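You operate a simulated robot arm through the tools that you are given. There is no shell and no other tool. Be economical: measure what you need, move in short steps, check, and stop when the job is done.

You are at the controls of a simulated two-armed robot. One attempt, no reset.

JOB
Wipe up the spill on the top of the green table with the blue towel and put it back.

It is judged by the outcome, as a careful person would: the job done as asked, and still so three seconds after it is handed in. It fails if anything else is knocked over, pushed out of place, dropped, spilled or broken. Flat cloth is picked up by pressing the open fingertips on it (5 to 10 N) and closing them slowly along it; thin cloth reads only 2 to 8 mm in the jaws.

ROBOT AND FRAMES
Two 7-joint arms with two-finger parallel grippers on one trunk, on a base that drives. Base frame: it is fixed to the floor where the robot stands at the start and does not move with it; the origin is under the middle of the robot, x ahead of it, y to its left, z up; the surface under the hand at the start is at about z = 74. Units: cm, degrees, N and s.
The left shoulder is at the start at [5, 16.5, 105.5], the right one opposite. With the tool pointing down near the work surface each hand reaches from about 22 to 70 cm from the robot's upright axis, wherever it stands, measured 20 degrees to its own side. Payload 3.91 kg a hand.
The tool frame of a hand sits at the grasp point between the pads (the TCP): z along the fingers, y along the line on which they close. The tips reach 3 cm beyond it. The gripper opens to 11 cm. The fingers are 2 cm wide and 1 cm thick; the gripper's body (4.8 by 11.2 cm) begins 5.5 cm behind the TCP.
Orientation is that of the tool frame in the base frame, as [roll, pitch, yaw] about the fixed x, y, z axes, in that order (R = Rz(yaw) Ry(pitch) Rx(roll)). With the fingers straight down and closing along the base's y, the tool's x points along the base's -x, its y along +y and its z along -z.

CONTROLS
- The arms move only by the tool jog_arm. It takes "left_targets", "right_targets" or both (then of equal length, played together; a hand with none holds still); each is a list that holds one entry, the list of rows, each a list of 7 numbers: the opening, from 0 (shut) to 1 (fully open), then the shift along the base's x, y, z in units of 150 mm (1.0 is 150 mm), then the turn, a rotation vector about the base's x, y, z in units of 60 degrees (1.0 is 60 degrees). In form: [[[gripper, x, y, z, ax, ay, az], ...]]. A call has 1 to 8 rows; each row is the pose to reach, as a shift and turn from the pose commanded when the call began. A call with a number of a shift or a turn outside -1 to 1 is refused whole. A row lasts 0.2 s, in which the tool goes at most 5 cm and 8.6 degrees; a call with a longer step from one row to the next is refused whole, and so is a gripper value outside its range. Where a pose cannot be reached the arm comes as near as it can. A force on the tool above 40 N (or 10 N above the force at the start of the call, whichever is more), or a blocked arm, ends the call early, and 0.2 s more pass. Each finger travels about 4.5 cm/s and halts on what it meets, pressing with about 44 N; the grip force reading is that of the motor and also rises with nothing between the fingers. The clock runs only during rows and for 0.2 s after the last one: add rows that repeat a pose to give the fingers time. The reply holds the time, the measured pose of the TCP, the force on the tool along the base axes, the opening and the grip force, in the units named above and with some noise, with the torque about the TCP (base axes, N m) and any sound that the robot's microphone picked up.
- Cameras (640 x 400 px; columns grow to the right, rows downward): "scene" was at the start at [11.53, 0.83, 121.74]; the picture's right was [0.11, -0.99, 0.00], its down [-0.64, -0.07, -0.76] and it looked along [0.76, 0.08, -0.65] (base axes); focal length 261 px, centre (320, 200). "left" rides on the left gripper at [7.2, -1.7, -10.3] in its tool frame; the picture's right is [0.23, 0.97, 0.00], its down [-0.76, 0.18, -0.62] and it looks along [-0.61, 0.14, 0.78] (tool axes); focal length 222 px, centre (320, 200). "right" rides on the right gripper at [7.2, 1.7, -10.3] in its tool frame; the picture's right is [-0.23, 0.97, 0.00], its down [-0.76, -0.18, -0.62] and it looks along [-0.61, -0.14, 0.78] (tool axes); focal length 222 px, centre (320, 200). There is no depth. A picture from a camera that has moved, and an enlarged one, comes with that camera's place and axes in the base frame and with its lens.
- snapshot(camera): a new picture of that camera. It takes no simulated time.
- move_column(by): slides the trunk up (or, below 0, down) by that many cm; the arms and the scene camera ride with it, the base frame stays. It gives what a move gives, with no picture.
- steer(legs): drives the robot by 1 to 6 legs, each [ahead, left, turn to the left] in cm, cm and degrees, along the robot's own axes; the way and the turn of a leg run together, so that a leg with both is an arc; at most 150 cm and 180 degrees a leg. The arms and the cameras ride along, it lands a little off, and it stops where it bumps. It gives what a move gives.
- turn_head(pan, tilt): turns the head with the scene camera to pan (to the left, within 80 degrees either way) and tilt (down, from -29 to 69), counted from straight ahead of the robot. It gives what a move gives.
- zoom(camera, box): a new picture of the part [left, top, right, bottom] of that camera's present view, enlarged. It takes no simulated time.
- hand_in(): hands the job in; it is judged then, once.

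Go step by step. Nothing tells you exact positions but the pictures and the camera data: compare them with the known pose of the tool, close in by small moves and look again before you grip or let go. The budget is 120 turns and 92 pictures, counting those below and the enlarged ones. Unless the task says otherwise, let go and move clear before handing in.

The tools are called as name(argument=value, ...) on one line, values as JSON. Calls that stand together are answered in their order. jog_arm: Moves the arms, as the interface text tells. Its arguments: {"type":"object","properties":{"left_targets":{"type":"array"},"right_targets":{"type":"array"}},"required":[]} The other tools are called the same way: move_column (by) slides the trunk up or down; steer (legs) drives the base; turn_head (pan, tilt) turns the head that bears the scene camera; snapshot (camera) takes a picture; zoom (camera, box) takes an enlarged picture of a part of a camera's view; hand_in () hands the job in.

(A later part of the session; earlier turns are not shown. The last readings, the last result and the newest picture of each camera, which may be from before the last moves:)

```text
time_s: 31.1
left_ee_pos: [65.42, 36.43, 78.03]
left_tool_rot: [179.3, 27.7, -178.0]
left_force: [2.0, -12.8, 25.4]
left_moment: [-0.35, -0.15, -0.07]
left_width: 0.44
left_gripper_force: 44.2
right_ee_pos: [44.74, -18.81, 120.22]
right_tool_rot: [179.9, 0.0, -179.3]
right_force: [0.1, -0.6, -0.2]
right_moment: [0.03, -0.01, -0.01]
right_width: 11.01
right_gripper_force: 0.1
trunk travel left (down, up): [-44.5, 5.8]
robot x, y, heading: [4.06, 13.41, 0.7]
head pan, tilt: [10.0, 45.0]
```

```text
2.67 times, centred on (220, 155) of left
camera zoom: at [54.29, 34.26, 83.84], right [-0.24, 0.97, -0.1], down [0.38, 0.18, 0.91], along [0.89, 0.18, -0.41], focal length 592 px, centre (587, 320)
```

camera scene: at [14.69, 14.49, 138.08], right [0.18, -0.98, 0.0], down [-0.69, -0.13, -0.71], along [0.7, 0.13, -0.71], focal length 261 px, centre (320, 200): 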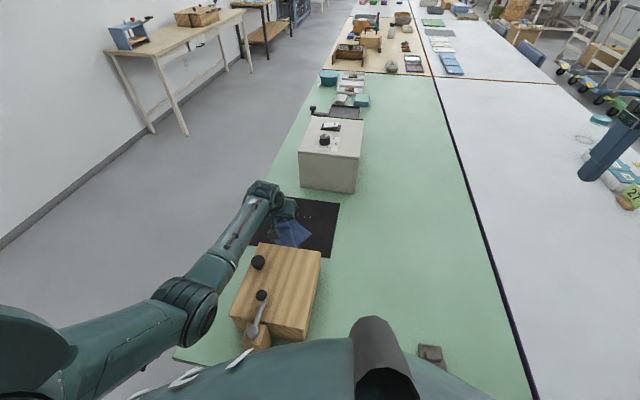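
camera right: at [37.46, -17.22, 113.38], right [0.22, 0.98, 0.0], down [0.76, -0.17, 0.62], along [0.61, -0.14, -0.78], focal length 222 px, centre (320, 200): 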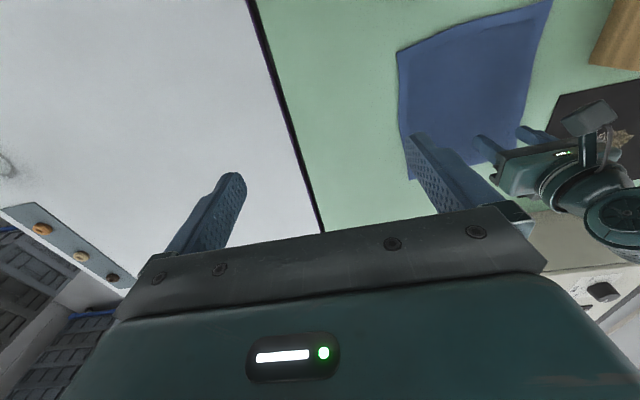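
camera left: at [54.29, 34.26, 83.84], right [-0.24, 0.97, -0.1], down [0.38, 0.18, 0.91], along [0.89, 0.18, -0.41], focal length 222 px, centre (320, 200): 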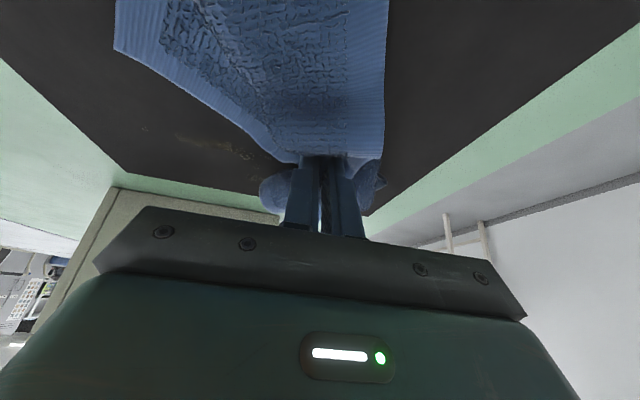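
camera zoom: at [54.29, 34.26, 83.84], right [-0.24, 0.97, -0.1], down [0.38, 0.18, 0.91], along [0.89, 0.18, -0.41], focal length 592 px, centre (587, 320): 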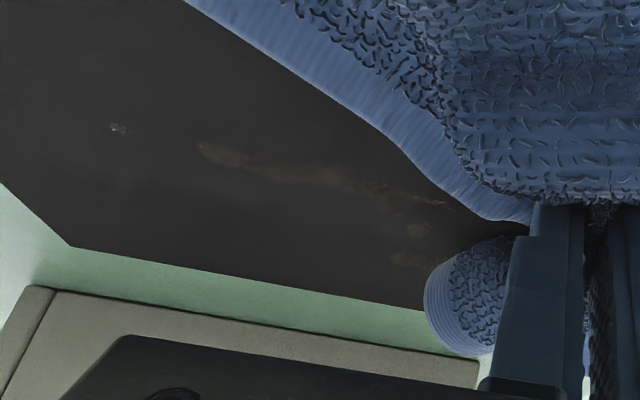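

The residue is a thin streak at x≈69–70, y 24–35. I lift, go back to the right with x +3 cm, and do a second pass.

jog_arm(left_targets=[[[0, 0, 0, 0.2, 0, 0, 0], [0, 0.05, -0.1, 0.45, 0, 0, 0], [0, 0.1, -0.35, 0.55, 0, 0, 0], [0, 0.15, -0.65, 0.55, 0, 0, 0], [0, 0.2, -0.95, 0.55, 0, 0, 0], [0, 0.2, -1.0, 0.4, 0, 0, 0], [0, 0.2, -1.0, 0.2, 0, 0, 0], [0, 0.2, -1.0, 0.2, 0, 0, 0]]])

jog_arm(left_targets=[[[0, 0, 0, -0.08, 0, 0, 0], [0, 0, 0, -0.14, 0, 0, 0], [0, 0, 0, -0.17, 0, 0, 0]]])

snapshot(camera="left")

snapshot(camera="scene")

```text
time_s: 32.9
left_ee_pos: [68.69, 21.61, 80.47]
left_tool_rot: [179.4, 27.0, -177.8]
left_force: [0.0, 0.4, -1.0]
left_moment: [0.01, 0.02, -0.04]
left_width: 0.42
left_gripper_force: 43.6
right_ee_pos: [44.93, -18.61, 120.04]
right_tool_rot: [-180.0, 0.0, -179.3]
right_force: [0.0, -0.3, -0.4]
right_moment: [-0.02, 0.02, 0.0]
right_width: 11.01
right_gripper_force: 0.0
trunk travel left (down, up): [-44.5, 5.8]
robot x, y, heading: [3.74, 13.42, 0.7]
head pan, tilt: [10.0, 45.0]
```

```text
time_s: 33.7
left_ee_pos: [68.49, 21.55, 78.14]
left_tool_rot: [179.4, 27.2, -177.9]
left_force: [0.4, -0.4, 4.5]
left_moment: [-0.01, -0.04, 0.0]
left_width: 0.42
left_gripper_force: 44.1
right_ee_pos: [44.77, -18.66, 120.16]
right_tool_rot: [-180.0, 0.1, -179.3]
right_force: [0.2, -0.2, -0.1]
right_moment: [-0.01, 0.0, -0.03]
right_width: 11.0
right_gripper_force: 0.0
trunk travel left (down, up): [-44.5, 5.8]
robot x, y, heading: [3.99, 13.45, 0.7]
head pan, tilt: [10.0, 45.0]
```

```text
59 pictures are left
camera left: at [57.41, 19.33, 84.0], right [-0.24, 0.97, -0.09], down [0.39, 0.19, 0.9], along [0.89, 0.18, -0.42], focal length 222 px, centre (320, 200)
```

left: 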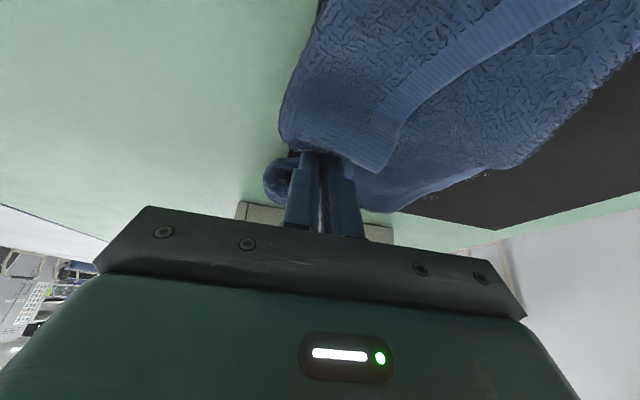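

```text
58 pictures are left
camera scene: at [14.88, 14.71, 138.06], right [0.18, -0.98, 0.0], down [-0.69, -0.13, -0.71], along [0.7, 0.13, -0.71], focal length 261 px, centre (320, 200)
```

scene: 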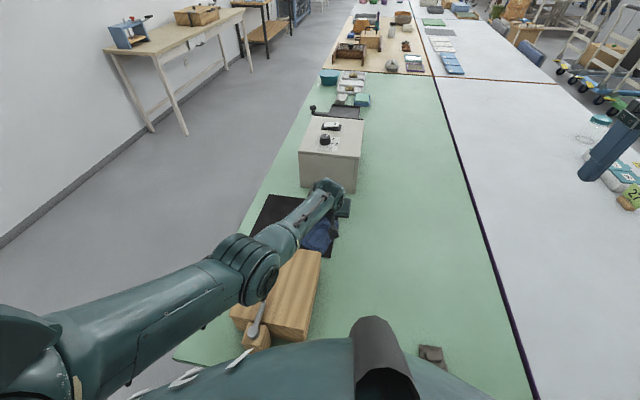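

In position with light contact; second pass leftward.

jog_arm(left_targets=[[[0, 0, 0.1, -0.02, 0, 0, 0], [0, 0, 0.25, -0.02, 0, 0, 0], [0, 0, 0.4, -0.02, 0, 0, 0], [0, 0, 0.55, -0.02, 0, 0, 0], [0, 0, 0.7, -0.02, 0, 0, 0], [0, 0, 0.85, -0.02, 0, 0, 0], [0, 0, 1.0, -0.02, 0, 0, 0], [0, 0, 1.0, 0.0, 0, 0, 0]]])

zoom(camera="left", box=[60, 0, 460, 250])

zoom(camera="scene", box=[240, 180, 360, 255])

```text
time_s: 35.5
left_ee_pos: [68.16, 36.59, 77.98]
left_tool_rot: [179.2, 27.0, -177.9]
left_force: [2.7, -5.7, 10.3]
left_moment: [-0.17, -0.13, -0.06]
left_width: 0.41
left_gripper_force: 44.1
right_ee_pos: [44.9, -18.58, 120.11]
right_tool_rot: [179.8, 0.2, -179.3]
right_force: [0.2, 0.2, 0.0]
right_moment: [-0.02, 0.0, 0.01]
right_width: 11.01
right_gripper_force: 0.0
trunk travel left (down, up): [-44.5, 5.8]
robot x, y, heading: [3.77, 13.5, 0.5]
head pan, tilt: [10.0, 45.0]
```

```text
1.60 times, centred on (260, 125) of left
camera zoom: at [57.15, 34.44, 83.91], right [-0.24, 0.97, -0.09], down [0.39, 0.18, 0.9], along [0.89, 0.18, -0.42], focal length 355 px, centre (416, 320)
```

zoom: 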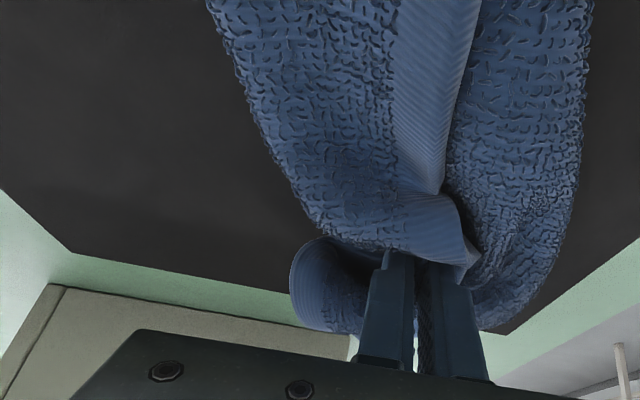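

```text
5.33 times, centred on (300, 218) of scene
camera zoom: at [14.84, 14.62, 138.05], right [0.18, -0.98, 0.0], down [-0.69, -0.13, -0.71], along [0.7, 0.13, -0.71], focal length 1394 px, centre (427, 107)
```

zoom: 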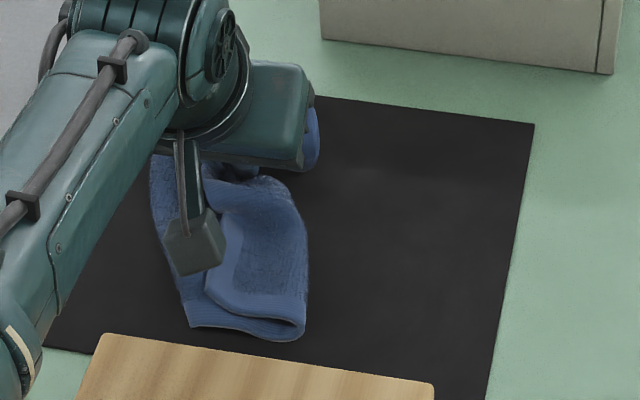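

The visible panel looks clean. I lift the towel fully off and move right to inspect the panel beneath.

jog_arm(left_targets=[[[0, 0, 0, 0.3, 0, 0, 0], [0, 0, 0, 0.6, 0, 0, 0], [0, 0, 0, 0.9, 0, 0.05, 0], [0, -0.05, -0.2, 1.0, 0, 0.15, 0], [0, -0.1, -0.5, 1.0, 0, 0.25, 0], [0, -0.2, -0.8, 1.0, 0, 0.35, 0], [0, -0.3, -1.0, 1.0, 0, 0.45, 0], [0, -0.3, -1.0, 1.0, 0, 0.45, 0]]])

snapshot(camera="left")

snapshot(camera="scene")

```text
time_s: 37.3
left_ee_pos: [64.32, 21.68, 93.01]
left_tool_rot: [178.5, -0.2, -178.1]
left_force: [0.2, -0.3, 1.4]
left_moment: [-0.04, -0.01, -0.01]
left_width: 0.42
left_gripper_force: 44.2
right_ee_pos: [44.91, -18.52, 120.17]
right_tool_rot: [-180.0, 0.1, -179.3]
right_force: [0.2, 0.0, -0.5]
right_moment: [0.0, 0.01, 0.01]
right_width: 11.0
right_gripper_force: 0.1
trunk travel left (down, up): [-44.5, 5.8]
robot x, y, heading: [3.97, 13.21, 0.7]
head pan, tilt: [10.0, 45.0]
```

```text
55 pictures are left
camera left: at [57.06, 19.56, 103.38], right [-0.26, 0.97, 0.03], down [0.76, 0.19, 0.63], along [0.6, 0.18, -0.78], focal length 222 px, centre (320, 200)
```

left: 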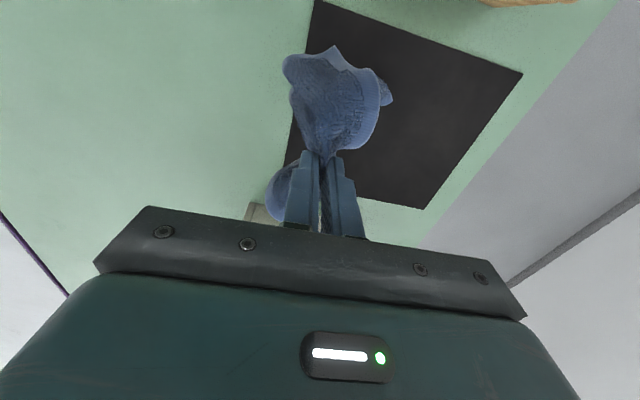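

```text
54 pictures are left
camera scene: at [14.95, 14.74, 138.04], right [0.18, -0.98, 0.0], down [-0.7, -0.13, -0.71], along [0.69, 0.13, -0.71], focal length 261 px, centre (320, 200)
```

scene: 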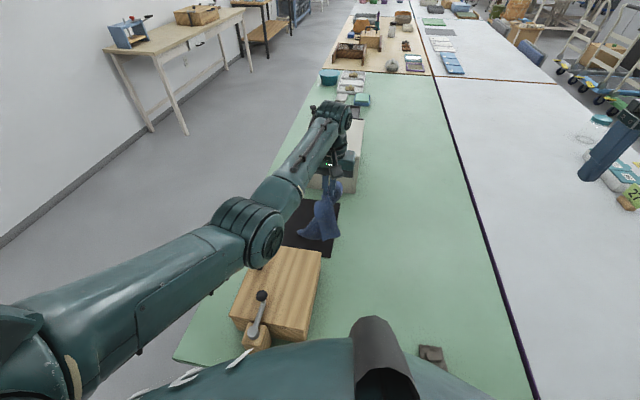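

The panel looks clean. I carry the towel to the right, high over its place, and check the panel again.

jog_arm(left_targets=[[[0, -0.05, -0.3, 0.1, 0, 0, 0], [0, -0.15, -0.6, 0.2, 0, 0, 0], [0, -0.3, -0.8, 0.3, 0, 0, 0], [0, -0.4, -1.0, 0.4, 0, 0, 0], [0, -0.4, -1.0, 0.4, 0, 0, 0]]])

jog_arm(left_targets=[[[0, 0, -0.3, 0, 0, 0, 0], [0, 0, -0.6, 0, 0, 0, 0], [0, 0, -0.8, 0, 0, 0, 0], [0, 0, -0.8, 0, 0, 0, 0], [0, 0, -0.8, 0, 0, 0, 0]]])

snapshot(camera="scene")

zoom(camera="scene", box=[220, 170, 380, 270])

snapshot(camera="left")

```text
time_s: 38.5
left_ee_pos: [58.5, 6.68, 98.91]
left_tool_rot: [178.5, -0.1, -178.2]
left_force: [0.0, 0.0, -0.3]
left_moment: [-0.03, -0.03, 0.0]
left_width: 0.44
left_gripper_force: 44.3
right_ee_pos: [44.95, -18.62, 120.07]
right_tool_rot: [180.0, 0.0, -179.4]
right_force: [-0.7, 0.3, -0.8]
right_moment: [-0.06, 0.01, 0.04]
right_width: 11.0
right_gripper_force: 0.1
trunk travel left (down, up): [-44.5, 5.8]
robot x, y, heading: [4.09, 13.41, 0.6]
head pan, tilt: [10.0, 45.0]
```

```text
time_s: 39.7
left_ee_pos: [56.08, 0.47, 98.48]
left_tool_rot: [178.4, -0.1, -178.2]
left_force: [-0.5, -0.2, -1.3]
left_moment: [-0.04, 0.0, 0.01]
left_width: 0.44
left_gripper_force: 44.0
left hand out of reach, approached as far as the arm can: row 1, 2, 3, 4, 5
right_ee_pos: [44.91, -18.62, 120.09]
right_tool_rot: [-180.0, 0.0, -179.4]
right_force: [-0.6, -0.5, 0.6]
right_moment: [0.0, 0.03, 0.0]
right_width: 11.01
right_gripper_force: 0.0
trunk travel left (down, up): [-44.5, 5.8]
robot x, y, heading: [4.09, 13.35, 0.8]
head pan, tilt: [10.0, 45.0]
```

```text
53 pictures are left
camera scene: at [14.95, 14.72, 138.04], right [0.18, -0.98, 0.0], down [-0.7, -0.13, -0.71], along [0.69, 0.13, -0.71], focal length 261 px, centre (320, 200)
```

scene: 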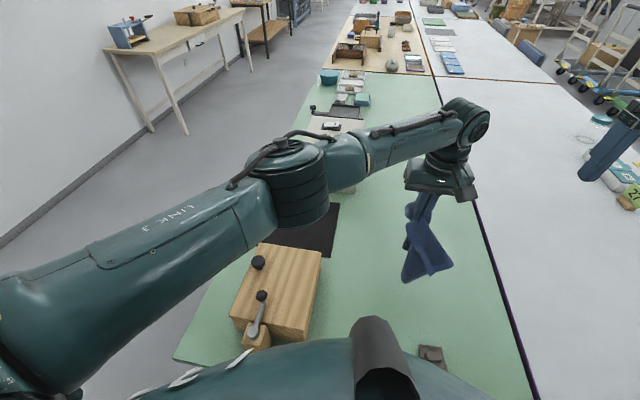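

```text
4.00 times, centred on (300, 220) of scene
camera zoom: at [14.95, 14.72, 138.04], right [0.18, -0.98, 0.0], down [-0.7, -0.13, -0.71], along [0.69, 0.13, -0.71], focal length 1046 px, centre (400, 120)
```

zoom: 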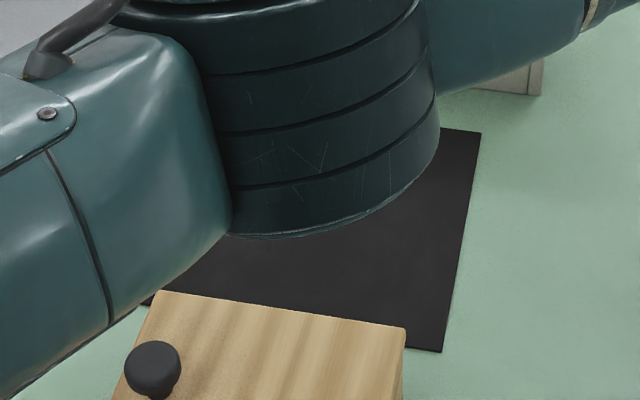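

```text
51 pictures are left
camera left: at [48.78, -1.79, 108.9], right [-0.26, 0.97, 0.03], down [0.76, 0.19, 0.63], along [0.6, 0.18, -0.78], focal length 222 px, centre (320, 200)
```

left: 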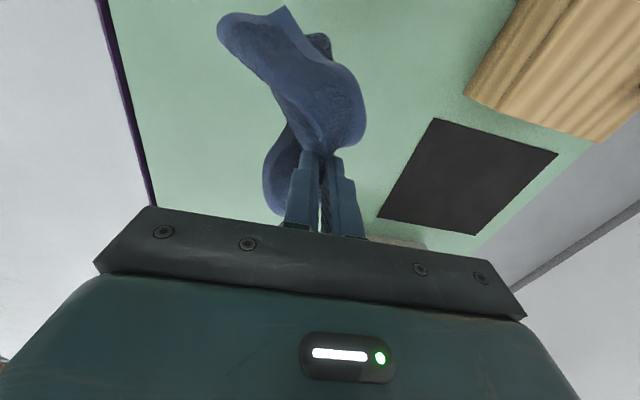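

The panel is fully clean in the hand camera. Next I strafe the base back right by 11 cm so the left hand can lay the towel out over its original place, starting from its right edge.

zoom(camera="left", box=[360, 100, 600, 250])

steer(legs=[[0, -11, 0]])

snapshot(camera="scene")

```text
2.67 times, centred on (480, 175) of left
camera zoom: at [48.78, -1.79, 108.9], right [-0.26, 0.97, 0.03], down [0.76, 0.19, 0.63], along [0.6, 0.18, -0.78], focal length 592 px, centre (-107, 267)
```

zoom: 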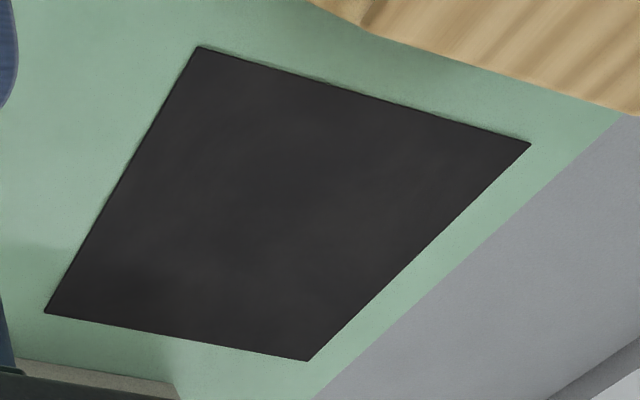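

```text
time_s: 41.4
left_ee_pos: [56.03, -11.11, 98.62]
left_tool_rot: [178.4, -0.2, -178.3]
left_force: [0.1, 0.6, -0.7]
left_moment: [-0.03, -0.01, 0.01]
left_width: 0.44
left_gripper_force: 43.9
right_ee_pos: [44.89, -30.08, 120.07]
right_tool_rot: [-180.0, 0.0, -179.6]
right_force: [-0.2, -0.4, 1.0]
right_moment: [-0.03, 0.01, 0.0]
right_width: 11.02
right_gripper_force: 0.1
trunk travel left (down, up): [-44.5, 5.8]
robot x, y, heading: [3.93, 2.06, 0.1]
head pan, tilt: [10.0, 45.0]
```

```text
49 pictures are left
camera scene: at [15.05, 3.45, 138.04], right [0.18, -0.98, 0.0], down [-0.7, -0.13, -0.71], along [0.7, 0.13, -0.71], focal length 261 px, centre (320, 200)
```

scene: 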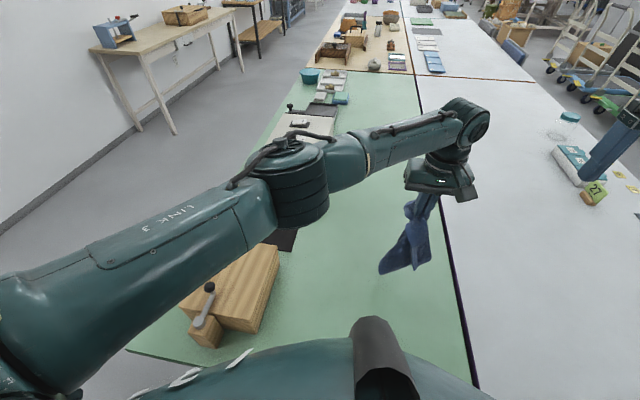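

Now I lower the towel's hanging end onto the table and draw left while lowering.

jog_arm(left_targets=[[[0, -0.02, 0.1, -0.25, 0, 0, 0], [0, -0.05, 0.15, -0.5, 0, 0, 0], [0, -0.05, 0.2, -0.7, 0, 0, 0], [0, -0.05, 0.25, -0.8, 0, 0, 0]]])

snapshot(camera="scene")

snapshot(camera="right")

```text
time_s: 42.4
left_ee_pos: [55.61, -7.22, 86.49]
left_tool_rot: [178.4, 0.1, -178.5]
left_force: [0.7, 0.3, 0.4]
left_moment: [-0.04, 0.0, -0.01]
left_width: 0.43
left_gripper_force: 44.2
right_ee_pos: [44.88, -30.0, 120.15]
right_tool_rot: [180.0, 0.1, -179.6]
right_force: [0.0, -0.2, 0.6]
right_moment: [0.02, -0.02, -0.02]
right_width: 11.03
right_gripper_force: 0.1
trunk travel left (down, up): [-44.5, 5.8]
robot x, y, heading: [4.14, 2.32, 0.3]
head pan, tilt: [10.0, 45.0]
```

```text
48 pictures are left
camera scene: at [15.05, 3.5, 138.05], right [0.18, -0.98, 0.0], down [-0.7, -0.13, -0.71], along [0.7, 0.13, -0.71], focal length 261 px, centre (320, 200)
```

scene: 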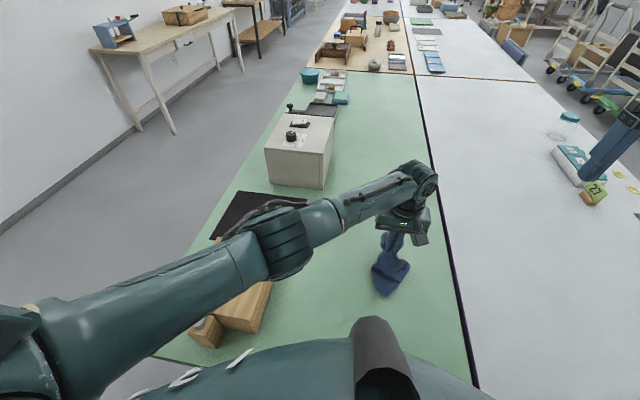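

```text
47 pictures are left
camera right: at [37.59, -28.34, 130.39], right [0.22, 0.98, 0.0], down [0.76, -0.17, 0.62], along [0.61, -0.14, -0.78], focal length 222 px, centre (320, 200)
```

right: 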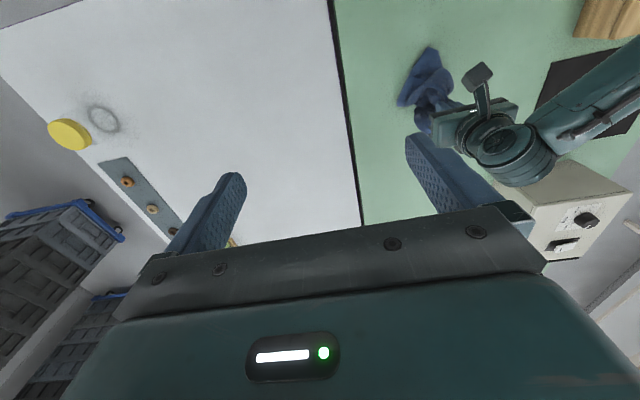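

The free end rests near (50, −7). I draw the hand left and a bit forward, lowering, to spread it.

jog_arm(left_targets=[[[0, 0.03, 0.15, -0.1, 0, 0, 0], [0, 0.06, 0.3, -0.2, 0, 0, 0], [0, 0.1, 0.45, -0.3, 0, 0, 0], [0, 0.13, 0.6, -0.4, 0, 0, 0], [0, 0.17, 0.75, -0.47, 0, 0, 0], [0, 0.2, 0.9, -0.5, 0, 0, 0], [0, 0.22, 1.0, -0.5, 0, 0, 0], [0, 0.22, 1.0, -0.5, 0, 0, 0]]])

snapshot(camera="scene")

snapshot(camera="left")

```text
time_s: 44.2
left_ee_pos: [58.67, 7.81, 78.88]
left_tool_rot: [178.4, -0.2, -178.4]
left_force: [-0.2, -0.8, -0.5]
left_moment: [-0.03, -0.02, -0.01]
left_width: 0.42
left_gripper_force: 44.2
right_ee_pos: [44.85, -29.98, 120.19]
right_tool_rot: [-180.0, 0.1, -179.5]
right_force: [0.3, 0.4, 0.5]
right_moment: [-0.01, -0.06, 0.01]
right_width: 10.98
right_gripper_force: 0.0
trunk travel left (down, up): [-44.5, 5.8]
robot x, y, heading: [3.85, 2.23, 0.1]
head pan, tilt: [10.0, 45.0]
```

```text
46 pictures are left
camera scene: at [15.04, 3.48, 138.04], right [0.18, -0.98, 0.0], down [-0.7, -0.13, -0.71], along [0.7, 0.13, -0.71], focal length 261 px, centre (320, 200)
```

scene: 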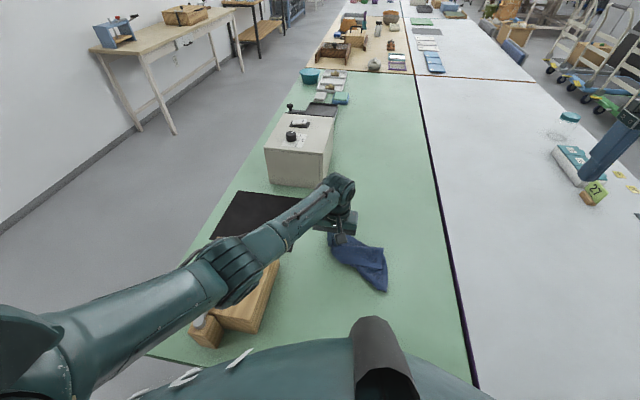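

```text
45 pictures are left
camera left: at [51.44, 5.66, 89.29], right [-0.25, 0.97, 0.03], down [0.76, 0.18, 0.63], along [0.6, 0.18, -0.78], focal length 222 px, centre (320, 200)
```

left: 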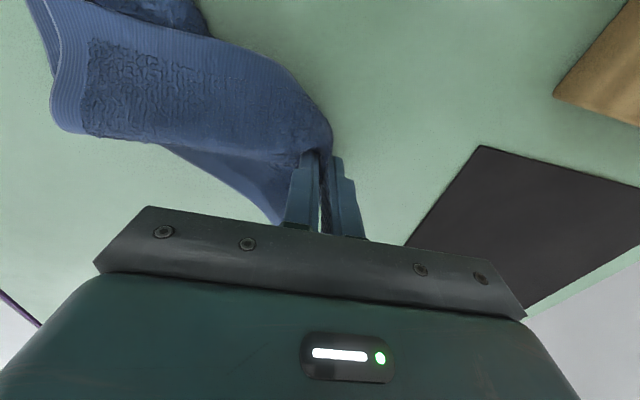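

The towel is back in its footprint but folded over. I set it down, open slightly and rise to see its shape.

jog_arm(left_targets=[[[0, 0, 0, -0.06, 0, 0, 0], [0.1, 0, 0, -0.06, 0, 0, 0], [0.25, 0, 0, -0.06, 0, 0, 0], [0.35, 0, 0, -0.03, 0, 0, 0], [0.4, 0, 0, 0.15, 0, 0, 0], [0.4, 0.05, 0.1, 0.4, 0, 0, 0], [0.4, 0.1, 0.3, 0.6, 0, 0, 0], [0.4, 0.1, 0.5, 0.8, 0, 0, 0]]])

snapshot(camera="scene")

zoom(camera="scene", box=[280, 200, 440, 300])

snapshot(camera="right")

```text
time_s: 46.0
left_ee_pos: [59.84, 15.03, 91.0]
left_tool_rot: [178.3, 0.0, -178.4]
left_force: [-0.6, 0.4, 0.1]
left_moment: [0.0, 0.05, 0.02]
left_width: 4.41
left_gripper_force: 0.1
right_ee_pos: [44.84, -29.86, 120.21]
right_tool_rot: [-180.0, 0.0, -179.6]
right_force: [0.5, 0.4, -0.7]
right_moment: [0.01, -0.03, -0.01]
right_width: 10.99
right_gripper_force: 0.0
trunk travel left (down, up): [-44.5, 5.8]
robot x, y, heading: [4.01, 2.02, 0.2]
head pan, tilt: [10.0, 45.0]
```

```text
44 pictures are left
camera scene: at [15.02, 3.53, 138.04], right [0.18, -0.98, 0.0], down [-0.7, -0.13, -0.71], along [0.7, 0.13, -0.71], focal length 261 px, centre (320, 200)
```

scene: 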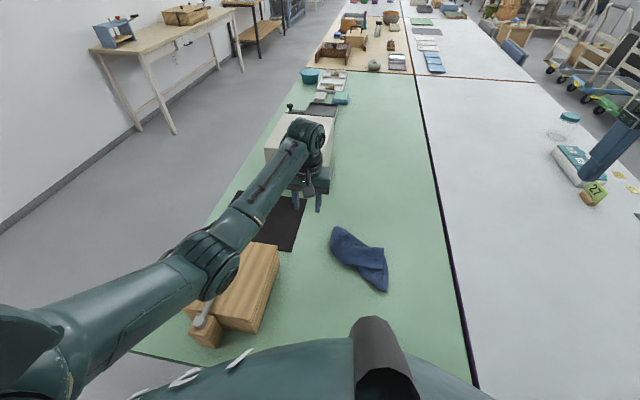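

```text
4.00 times, centred on (360, 250) of scene
camera zoom: at [15.02, 3.53, 138.04], right [0.18, -0.98, 0.0], down [-0.7, -0.13, -0.71], along [0.7, 0.13, -0.71], focal length 1046 px, centre (160, 0)
```

zoom: 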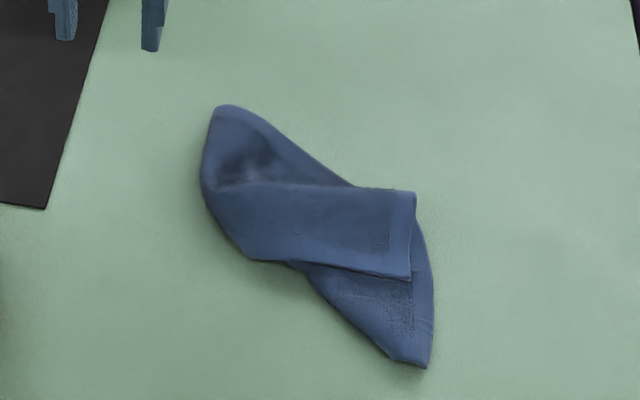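

```text
42 pictures are left
camera right: at [37.56, -28.31, 130.4], right [0.22, 0.98, 0.0], down [0.76, -0.17, 0.62], along [0.61, -0.14, -0.78], focal length 222 px, centre (320, 200)
```

right: 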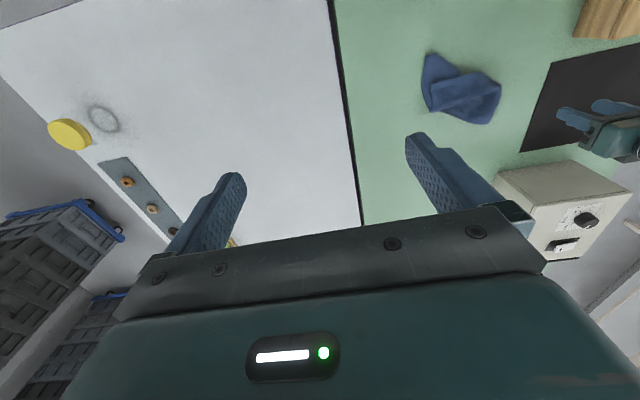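

The towel is back but folded: its far half lies over the near half, with the flap's free corner near (54.5, −6). I'll use the right hand to grab that flap corner and unfold it forward; the left hand rises out of the way.

jog_arm(left_targets=[[[0.4, 0, 0.1, 0.2, 0, 0, 0], [0.4, 0, 0.2, 0.4, 0, 0, 0], [0.4, 0, 0.3, 0.6, 0, 0, 0], [0.4, -0.1, 0.4, 0.8, 0, 0, 0], [0.4, -0.2, 0.4, 0.8, 0, 0, 0]]], right_targets=[[[0.3, 0.1, 0.15, -0.2, 0, 0, 0], [0.3, 0.2, 0.3, -0.4, 0, 0, 0], [0.3, 0.3, 0.45, -0.6, 0, 0, 0], [0.3, 0.4, 0.6, -0.8, 0, 0, 0], [0.3, 0.5, 0.75, -1.0, 0, 0, 0]]])

jog_arm(right_targets=[[[0.3, 0.05, 0.2, -0.2, 0, 0, 0], [0.3, 0.1, 0.4, -0.4, 0, 0, 0], [0.3, 0.15, 0.6, -0.6, 0, 0, 0], [0.3, 0.2, 0.8, -0.8, 0, 0, 0], [0.3, 0.25, 1.0, -0.95, 0, 0, 0], [0.3, 0.25, 1.0, -0.95, 0, 0, 0]]])

snapshot(camera="right")

snapshot(camera="scene")

```text
time_s: 47.2
left_ee_pos: [57.16, 21.33, 102.91]
left_tool_rot: [178.4, -0.1, -178.3]
left_force: [-0.3, 0.1, 0.4]
left_moment: [-0.01, -0.03, 0.0]
left_width: 4.42
left_gripper_force: 0.0
right_ee_pos: [52.48, -18.39, 105.01]
right_tool_rot: [-180.0, 0.0, -179.6]
right_force: [0.3, 0.4, 0.4]
right_moment: [-0.04, 0.0, 0.0]
right_width: 3.31
right_gripper_force: 0.0
trunk travel left (down, up): [-44.5, 5.8]
robot x, y, heading: [4.18, 2.39, 0.6]
head pan, tilt: [10.0, 45.0]
```

```text
time_s: 48.6
left_ee_pos: [57.03, 21.15, 102.87]
left_tool_rot: [178.4, -0.1, -178.3]
left_force: [-0.1, -0.7, 0.8]
left_moment: [0.02, 0.03, -0.01]
left_width: 4.4
left_gripper_force: 0.0
right_ee_pos: [56.02, -3.39, 90.65]
right_tool_rot: [179.9, 0.0, -179.6]
right_force: [0.2, 0.1, -0.6]
right_moment: [0.01, -0.02, 0.04]
right_width: 3.3
right_gripper_force: 0.0
trunk travel left (down, up): [-44.5, 5.8]
robot x, y, heading: [4.01, 2.04, 0.2]
head pan, tilt: [10.0, 45.0]
```

```text
41 pictures are left
camera right: at [48.69, -1.78, 100.89], right [0.22, 0.98, 0.0], down [0.76, -0.17, 0.62], along [0.61, -0.14, -0.78], focal length 222 px, centre (320, 200)
```

right: 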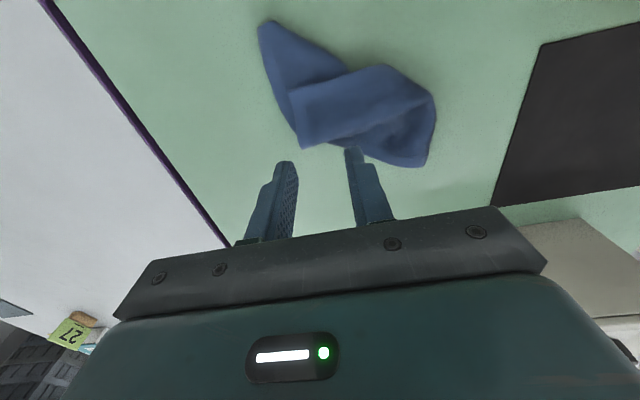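

```text
40 pictures are left
camera scene: at [15.03, 3.46, 138.05], right [0.18, -0.98, 0.0], down [-0.7, -0.13, -0.71], along [0.7, 0.13, -0.71], focal length 261 px, centre (320, 200)
```

scene: 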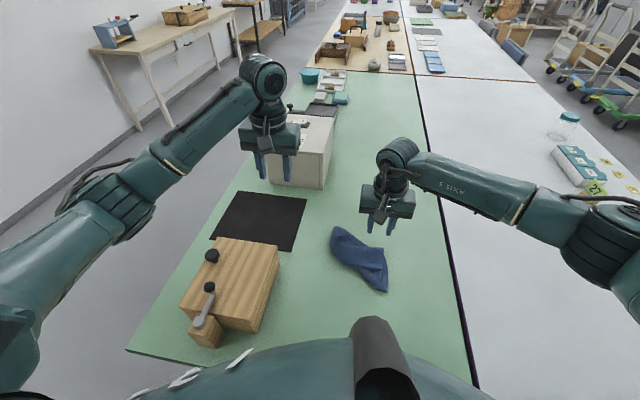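

Both views agree on the flap corner (54, −6.7). I position at (55.2, −4.2) and descend to light contact.

jog_arm(right_targets=[[[0.3, -0.05, -0.05, -0.25, 0, 0, 0], [0.3, -0.05, -0.05, -0.5, 0, 0, 0], [0.3, -0.05, -0.05, -0.7, 0, 0, 0], [0.3, -0.05, -0.05, -0.78, 0, 0, 0], [0.3, -0.05, -0.05, -0.82, 0, 0, 0]]])

snapshot(camera="right")

```text
time_s: 49.8
left_ee_pos: [57.07, 21.32, 102.9]
left_tool_rot: [178.4, -0.1, -178.3]
left_force: [-0.5, 0.3, 0.5]
left_moment: [0.01, -0.02, 0.0]
left_width: 4.39
left_gripper_force: 0.1
right_ee_pos: [55.31, -4.36, 78.67]
right_tool_rot: [-180.0, 0.0, -179.4]
right_force: [0.1, 1.3, 0.1]
right_moment: [0.02, -0.02, 0.02]
right_width: 3.29
right_gripper_force: 0.0
trunk travel left (down, up): [-44.5, 5.8]
robot x, y, heading: [3.68, 2.36, 0.4]
head pan, tilt: [10.0, 45.0]
```

```text
39 pictures are left
camera right: at [47.97, -2.84, 88.84], right [0.22, 0.98, 0.0], down [0.76, -0.17, 0.62], along [0.61, -0.14, -0.78], focal length 222 px, centre (320, 200)
```

right: 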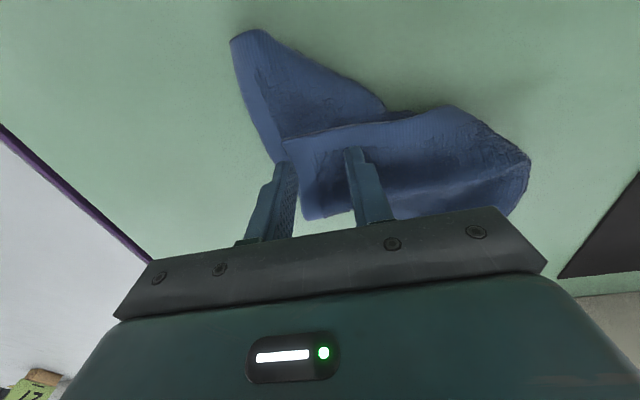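

The right finger sits just off the flap's edge; I shift 1 cm left and lower to contact.

jog_arm(right_targets=[[[0.3, -0.01, 0.07, 0, 0, 0, 0], [0.3, -0.01, 0.07, -0.03, 0, 0, 0], [0.3, -0.01, 0.07, -0.05, 0, 0, 0], [0.3, -0.01, 0.07, -0.06, 0, 0, 0]]])

```text
time_s: 50.8
left_ee_pos: [57.03, 21.2, 102.97]
left_tool_rot: [178.4, -0.1, -178.3]
left_force: [-0.5, 0.5, -0.3]
left_moment: [0.0, 0.02, 0.01]
left_width: 4.39
left_gripper_force: 0.0
right_ee_pos: [55.26, -3.28, 77.73]
right_tool_rot: [179.9, 0.1, -179.6]
right_force: [1.1, -1.0, 11.0]
right_moment: [0.17, -0.09, -0.01]
right_width: 3.25
right_gripper_force: 0.1
trunk travel left (down, up): [-44.5, 5.8]
robot x, y, heading: [3.72, 2.24, 0.1]
head pan, tilt: [10.0, 45.0]
```

11 N: ease 2 mm and close slowly.

jog_arm(right_targets=[[[0.26, 0, 0, 0.015, 0, 0, 0], [0.22, 0, 0, 0.015, 0, 0, 0], [0.18, 0, 0, 0.015, 0, 0, 0], [0.14, 0, 0, 0.015, 0, 0, 0], [0.1, 0, 0, 0.015, 0, 0, 0], [0.05, 0, 0, 0.015, 0, 0, 0], [0, 0, 0, 0.015, 0, 0, 0], [0, 0, 0, 0.015, 0, 0, 0]]])

jog_arm(right_targets=[[[0, 0, 0, 0, 0, 0, 0], [0, 0, 0, 0.1, 0, 0, 0], [0, 0, 0, 0.2, 0, 0, 0], [0, 0, 0, 0.3, 0, 0, 0]]])

snapshot(camera="right")

zoom(camera="scene", box=[280, 200, 440, 300])

```text
time_s: 52.6
left_ee_pos: [56.97, 21.3, 102.92]
left_tool_rot: [178.4, 0.0, -178.2]
left_force: [0.2, -0.1, 0.6]
left_moment: [0.03, 0.02, -0.01]
left_width: 4.42
left_gripper_force: 0.0
right_ee_pos: [55.08, -3.29, 77.99]
right_tool_rot: [-180.0, 0.0, -179.7]
right_force: [-2.0, 1.7, 8.8]
right_moment: [0.08, 0.02, 0.04]
right_width: 0.7
right_gripper_force: 44.1
trunk travel left (down, up): [-44.5, 5.8]
robot x, y, heading: [4.1, 2.05, 0.0]
head pan, tilt: [10.0, 45.0]
```

```text
time_s: 53.6
left_ee_pos: [57.11, 21.22, 102.87]
left_tool_rot: [178.4, -0.1, -178.4]
left_force: [-0.1, 0.8, 0.5]
left_moment: [-0.03, -0.02, 0.0]
left_width: 4.39
left_gripper_force: 0.0
right_ee_pos: [55.2, -3.3, 82.27]
right_tool_rot: [-179.9, 0.0, -179.6]
right_force: [-0.4, -0.6, -0.1]
right_moment: [-0.04, 0.0, 0.01]
right_width: 0.7
right_gripper_force: 43.8
trunk travel left (down, up): [-44.5, 5.8]
robot x, y, heading: [3.87, 2.15, 0.2]
head pan, tilt: [10.0, 45.0]
```

```text
38 pictures are left
camera right: at [47.94, -1.69, 92.5], right [0.22, 0.98, 0.0], down [0.76, -0.17, 0.62], along [0.61, -0.14, -0.78], focal length 222 px, centre (320, 200)
```

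right: 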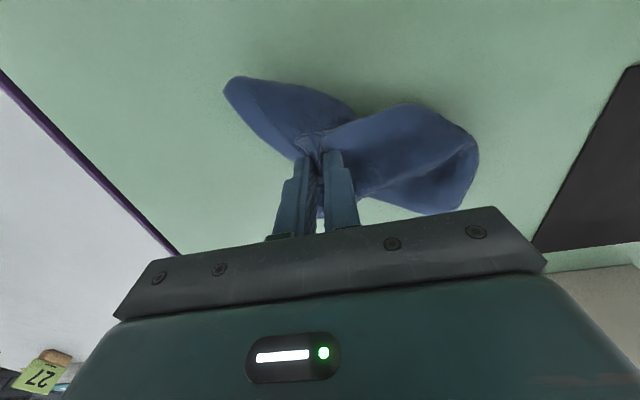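

```text
4.00 times, centred on (360, 250) of scene
camera zoom: at [15.04, 3.48, 138.04], right [0.18, -0.98, 0.0], down [-0.7, -0.13, -0.71], along [0.7, 0.13, -0.71], focal length 1046 px, centre (160, 0)
```

zoom: 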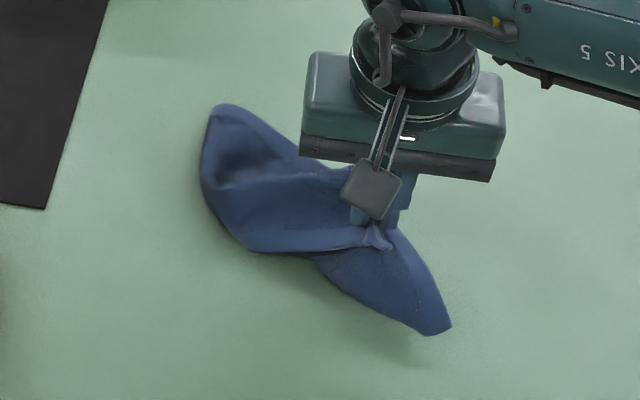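

The jaws read 7 mm, so I caught two layers. I let that down, and look again to find a single-layer spot.

jog_arm(right_targets=[[[0, 0, 0, -0.1, 0, 0, 0], [0, 0, 0, -0.25, 0, 0, 0], [0.1, 0, 0, -0.27, 0, 0, 0], [0.3, 0, 0, -0.27, 0, 0, 0], [0.4, 0, 0, -0.2, 0, 0, 0], [0.4, 0, 0, 0.05, 0, 0, 0], [0.4, 0, -0.1, 0.3, 0, 0, 0], [0.4, 0, -0.35, 0.5, 0, 0, 0]]])

jog_arm(right_targets=[[[0.4, 0, -0.3, 0.1, 0, 0, 0], [0.4, 0, -0.6, 0.2, 0, 0, 0]]])

zoom(camera="scene", box=[280, 200, 440, 300])

zoom(camera="right", box=[320, 0, 640, 200])

```text
time_s: 55.4
left_ee_pos: [57.07, 21.14, 102.91]
left_tool_rot: [178.4, 0.1, -178.5]
left_force: [-0.8, 0.1, 0.0]
left_moment: [0.01, 0.01, -0.03]
left_width: 4.4
left_gripper_force: 0.1
right_ee_pos: [55.34, -8.66, 89.82]
right_tool_rot: [179.9, 0.1, -179.4]
right_force: [-0.2, -0.7, 0.6]
right_moment: [0.01, 0.0, 0.0]
right_width: 4.42
right_gripper_force: 0.0
trunk travel left (down, up): [-44.5, 5.8]
robot x, y, heading: [3.86, 2.28, 0.3]
head pan, tilt: [10.0, 45.0]
```

```text
time_s: 56.0
left_ee_pos: [57.02, 21.21, 102.93]
left_tool_rot: [178.4, 0.0, -178.2]
left_force: [0.4, 0.7, 0.7]
left_moment: [0.0, 0.02, 0.01]
left_width: 4.4
left_gripper_force: 0.1
right_ee_pos: [54.96, -17.31, 92.97]
right_tool_rot: [179.9, -0.1, -179.5]
right_force: [-0.7, -0.2, 0.1]
right_moment: [0.02, -0.01, -0.02]
right_width: 4.4
right_gripper_force: 0.0
trunk travel left (down, up): [-44.5, 5.8]
robot x, y, heading: [4.09, 1.95, 0.3]
head pan, tilt: [10.0, 45.0]
```

```text
4.00 times, centred on (360, 250) of scene
camera zoom: at [15.01, 3.44, 138.05], right [0.18, -0.98, 0.0], down [-0.7, -0.13, -0.71], along [0.7, 0.13, -0.71], focal length 1046 px, centre (160, 0)
```

zoom: 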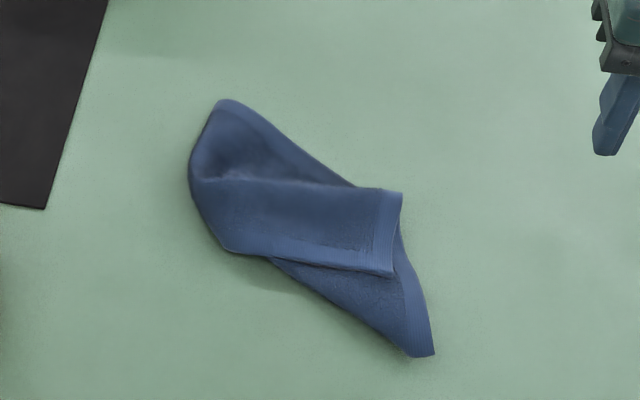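

```text
2.00 times, centred on (480, 100) of right
camera zoom: at [47.66, -15.87, 103.31], right [0.22, 0.98, 0.0], down [0.76, -0.17, 0.62], along [0.61, -0.14, -0.78], focal length 444 px, centre (0, 400)
```

zoom: 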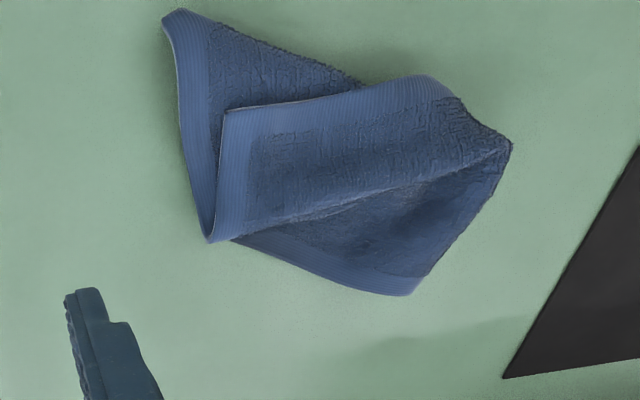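

Now I see the folding clearly: the flap's near-left border around (55.5, 6) appears to lie on bare table as a single layer. I'll pinch there with the left hand and unfold it forward.

jog_arm(left_targets=[[[0.3, 0, -0.2, -0.1, 0, 0, 0], [0.3, 0, -0.4, -0.2, 0, 0, 0], [0.3, -0.02, -0.65, -0.35, 0, 0, 0], [0.3, -0.05, -0.9, -0.55, 0, 0, 0], [0.3, -0.05, -1.0, -0.8, 0, 0, 0], [0.3, -0.05, -1.0, -0.95, 0, 0, 0], [0.3, -0.05, -1.0, -0.95, 0, 0, 0]]])

jog_arm(left_targets=[[[0.3, 0, -0.03, -0.2, 0, 0, 0], [0.3, 0, -0.05, -0.4, 0, 0, 0], [0.3, 0, -0.05, -0.55, 0, 0, 0], [0.3, 0, -0.05, -0.6, 0, 0, 0]]])

snapshot(camera="left")

snapshot(camera="right")

```text
time_s: 57.6
left_ee_pos: [56.3, 6.03, 88.58]
left_tool_rot: [178.4, -0.2, -178.4]
left_force: [-0.5, -0.5, 0.3]
left_moment: [-0.02, 0.0, 0.02]
left_width: 3.31
left_gripper_force: 0.1
right_ee_pos: [55.08, -17.46, 92.93]
right_tool_rot: [179.9, -0.1, -179.6]
right_force: [-0.9, 0.1, -0.2]
right_moment: [-0.01, 0.01, 0.03]
right_width: 4.4
right_gripper_force: 0.1
trunk travel left (down, up): [-44.5, 5.8]
robot x, y, heading: [4.1, 2.25, 0.3]
head pan, tilt: [10.0, 45.0]
```

```text
time_s: 58.6
left_ee_pos: [56.09, 5.65, 79.68]
left_tool_rot: [178.4, 0.0, -178.4]
left_force: [0.9, 0.3, 0.6]
left_moment: [-0.02, 0.01, -0.05]
left_width: 3.28
left_gripper_force: 0.0
right_ee_pos: [55.0, -17.41, 93.04]
right_tool_rot: [179.9, 0.0, -179.7]
right_force: [0.7, 0.2, 0.2]
right_moment: [0.02, 0.02, 0.04]
right_width: 4.4
right_gripper_force: 0.0
trunk travel left (down, up): [-44.5, 5.8]
robot x, y, heading: [3.77, 2.13, 0.1]
head pan, tilt: [10.0, 45.0]
```

```text
34 pictures are left
camera left: at [49.02, 3.42, 90.12], right [-0.26, 0.97, 0.03], down [0.76, 0.18, 0.63], along [0.6, 0.18, -0.78], focal length 222 px, centre (320, 200)
```

left: 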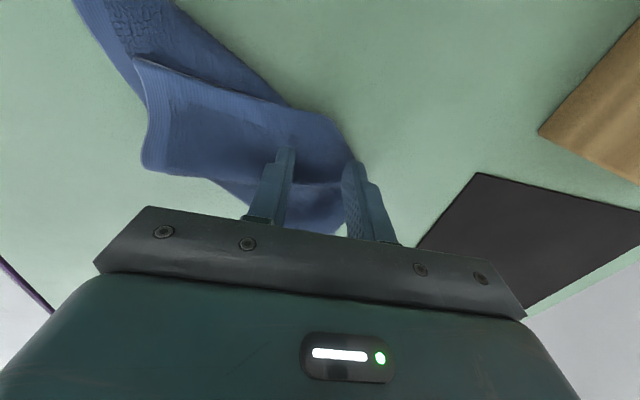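

```text
33 pictures are left
camera right: at [47.69, -15.82, 103.27], right [0.22, 0.98, 0.0], down [0.76, -0.17, 0.62], along [0.61, -0.14, -0.78], focal length 222 px, centre (320, 200)
```

right: 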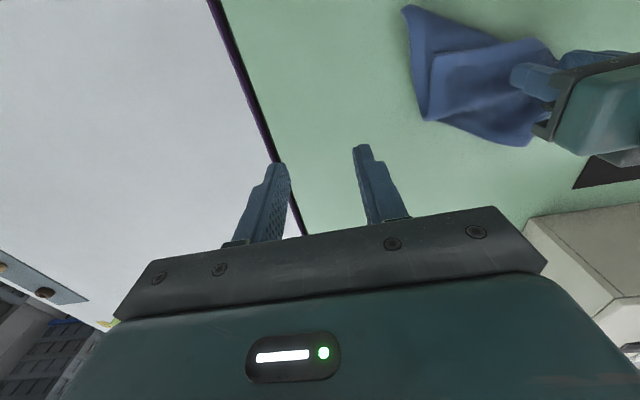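

I shift slightly nearer to the flap's border (55.0, 4.9) and lower to a light contact.

jog_arm(left_targets=[[[0.25, -0.08, -0.05, 0, 0, 0, 0], [0.25, -0.08, -0.05, -0.06, 0, 0, 0], [0.25, -0.08, -0.05, -0.1, 0, 0, 0], [0.25, -0.08, -0.05, -0.12, 0, 0, 0]]])

```text
time_s: 59.6
left_ee_pos: [55.13, 4.97, 78.03]
left_tool_rot: [178.5, 0.0, -178.4]
left_force: [0.8, -1.1, 3.6]
left_moment: [-0.05, 0.0, -0.02]
left_width: 2.75
left_gripper_force: 0.0
right_ee_pos: [55.02, -17.34, 92.94]
right_tool_rot: [180.0, 0.0, -179.7]
right_force: [-0.1, -0.8, -0.3]
right_moment: [0.03, 0.02, 0.01]
right_width: 4.4
right_gripper_force: 0.0
trunk travel left (down, up): [-44.5, 5.8]
robot x, y, heading: [3.99, 2.32, 0.4]
head pan, tilt: [10.0, 45.0]
```

jog_arm(left_targets=[[[0.25, 0, 0, -0.012, 0, 0, 0], [0.2, 0, 0, -0.015, 0, 0, 0], [0.16, 0, 0, -0.015, 0, 0, 0], [0.12, 0, 0, -0.015, 0, 0, 0], [0.08, 0, 0, -0.015, 0, 0, 0], [0.03, 0, 0, -0.015, 0, 0, 0], [0, 0, 0, -0.01, 0, 0, 0], [0, 0, 0, -0.01, 0, 0, 0]]])

jog_arm(left_targets=[[[0, 0, 0, 0, 0, 0, 0], [0, 0, 0, 0.15, 0, 0, 0], [0, 0, 0, 0.35, 0, 0, 0], [0, 0.05, 0, 0.5, 0, 0, 0]]])

snapshot(camera="right")

```text
time_s: 61.4
left_ee_pos: [55.02, 4.76, 77.95]
left_tool_rot: [178.4, 0.1, -178.4]
left_force: [0.9, -1.0, 5.8]
left_moment: [-0.04, -0.03, 0.03]
left_width: 0.45
left_gripper_force: 44.4
right_ee_pos: [54.91, -17.37, 92.96]
right_tool_rot: [-180.0, 0.0, -179.6]
right_force: [0.5, -0.4, 0.1]
right_moment: [-0.03, -0.02, -0.01]
right_width: 4.42
right_gripper_force: 0.2
trunk travel left (down, up): [-44.5, 5.8]
robot x, y, heading: [3.67, 1.91, 0.4]
head pan, tilt: [10.0, 45.0]
```

```text
time_s: 62.4
left_ee_pos: [55.92, 4.68, 85.41]
left_tool_rot: [178.4, -0.2, -178.3]
left_force: [0.3, 1.3, 0.3]
left_moment: [-0.02, -0.01, 0.01]
left_width: 0.42
left_gripper_force: 43.9
right_ee_pos: [54.96, -17.34, 92.96]
right_tool_rot: [180.0, 0.0, -179.7]
right_force: [0.3, 0.7, -0.2]
right_moment: [0.03, 0.0, 0.0]
right_width: 4.4
right_gripper_force: 0.0
trunk travel left (down, up): [-44.5, 5.8]
robot x, y, heading: [3.37, 1.95, 0.1]
head pan, tilt: [10.0, 45.0]
```

```text
32 pictures are left
camera right: at [47.69, -15.83, 103.27], right [0.22, 0.98, 0.0], down [0.76, -0.17, 0.62], along [0.61, -0.14, -0.78], focal length 222 px, centre (320, 200)
```

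right: 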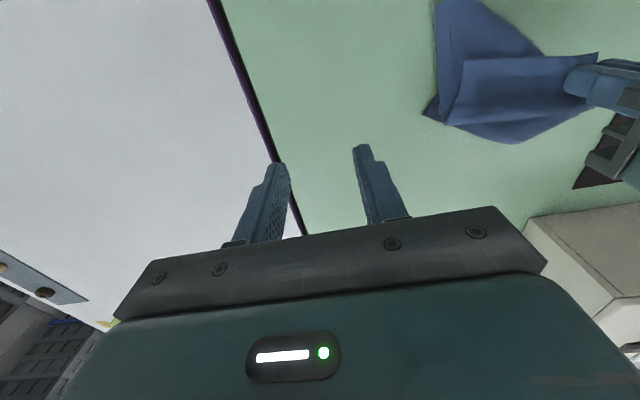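

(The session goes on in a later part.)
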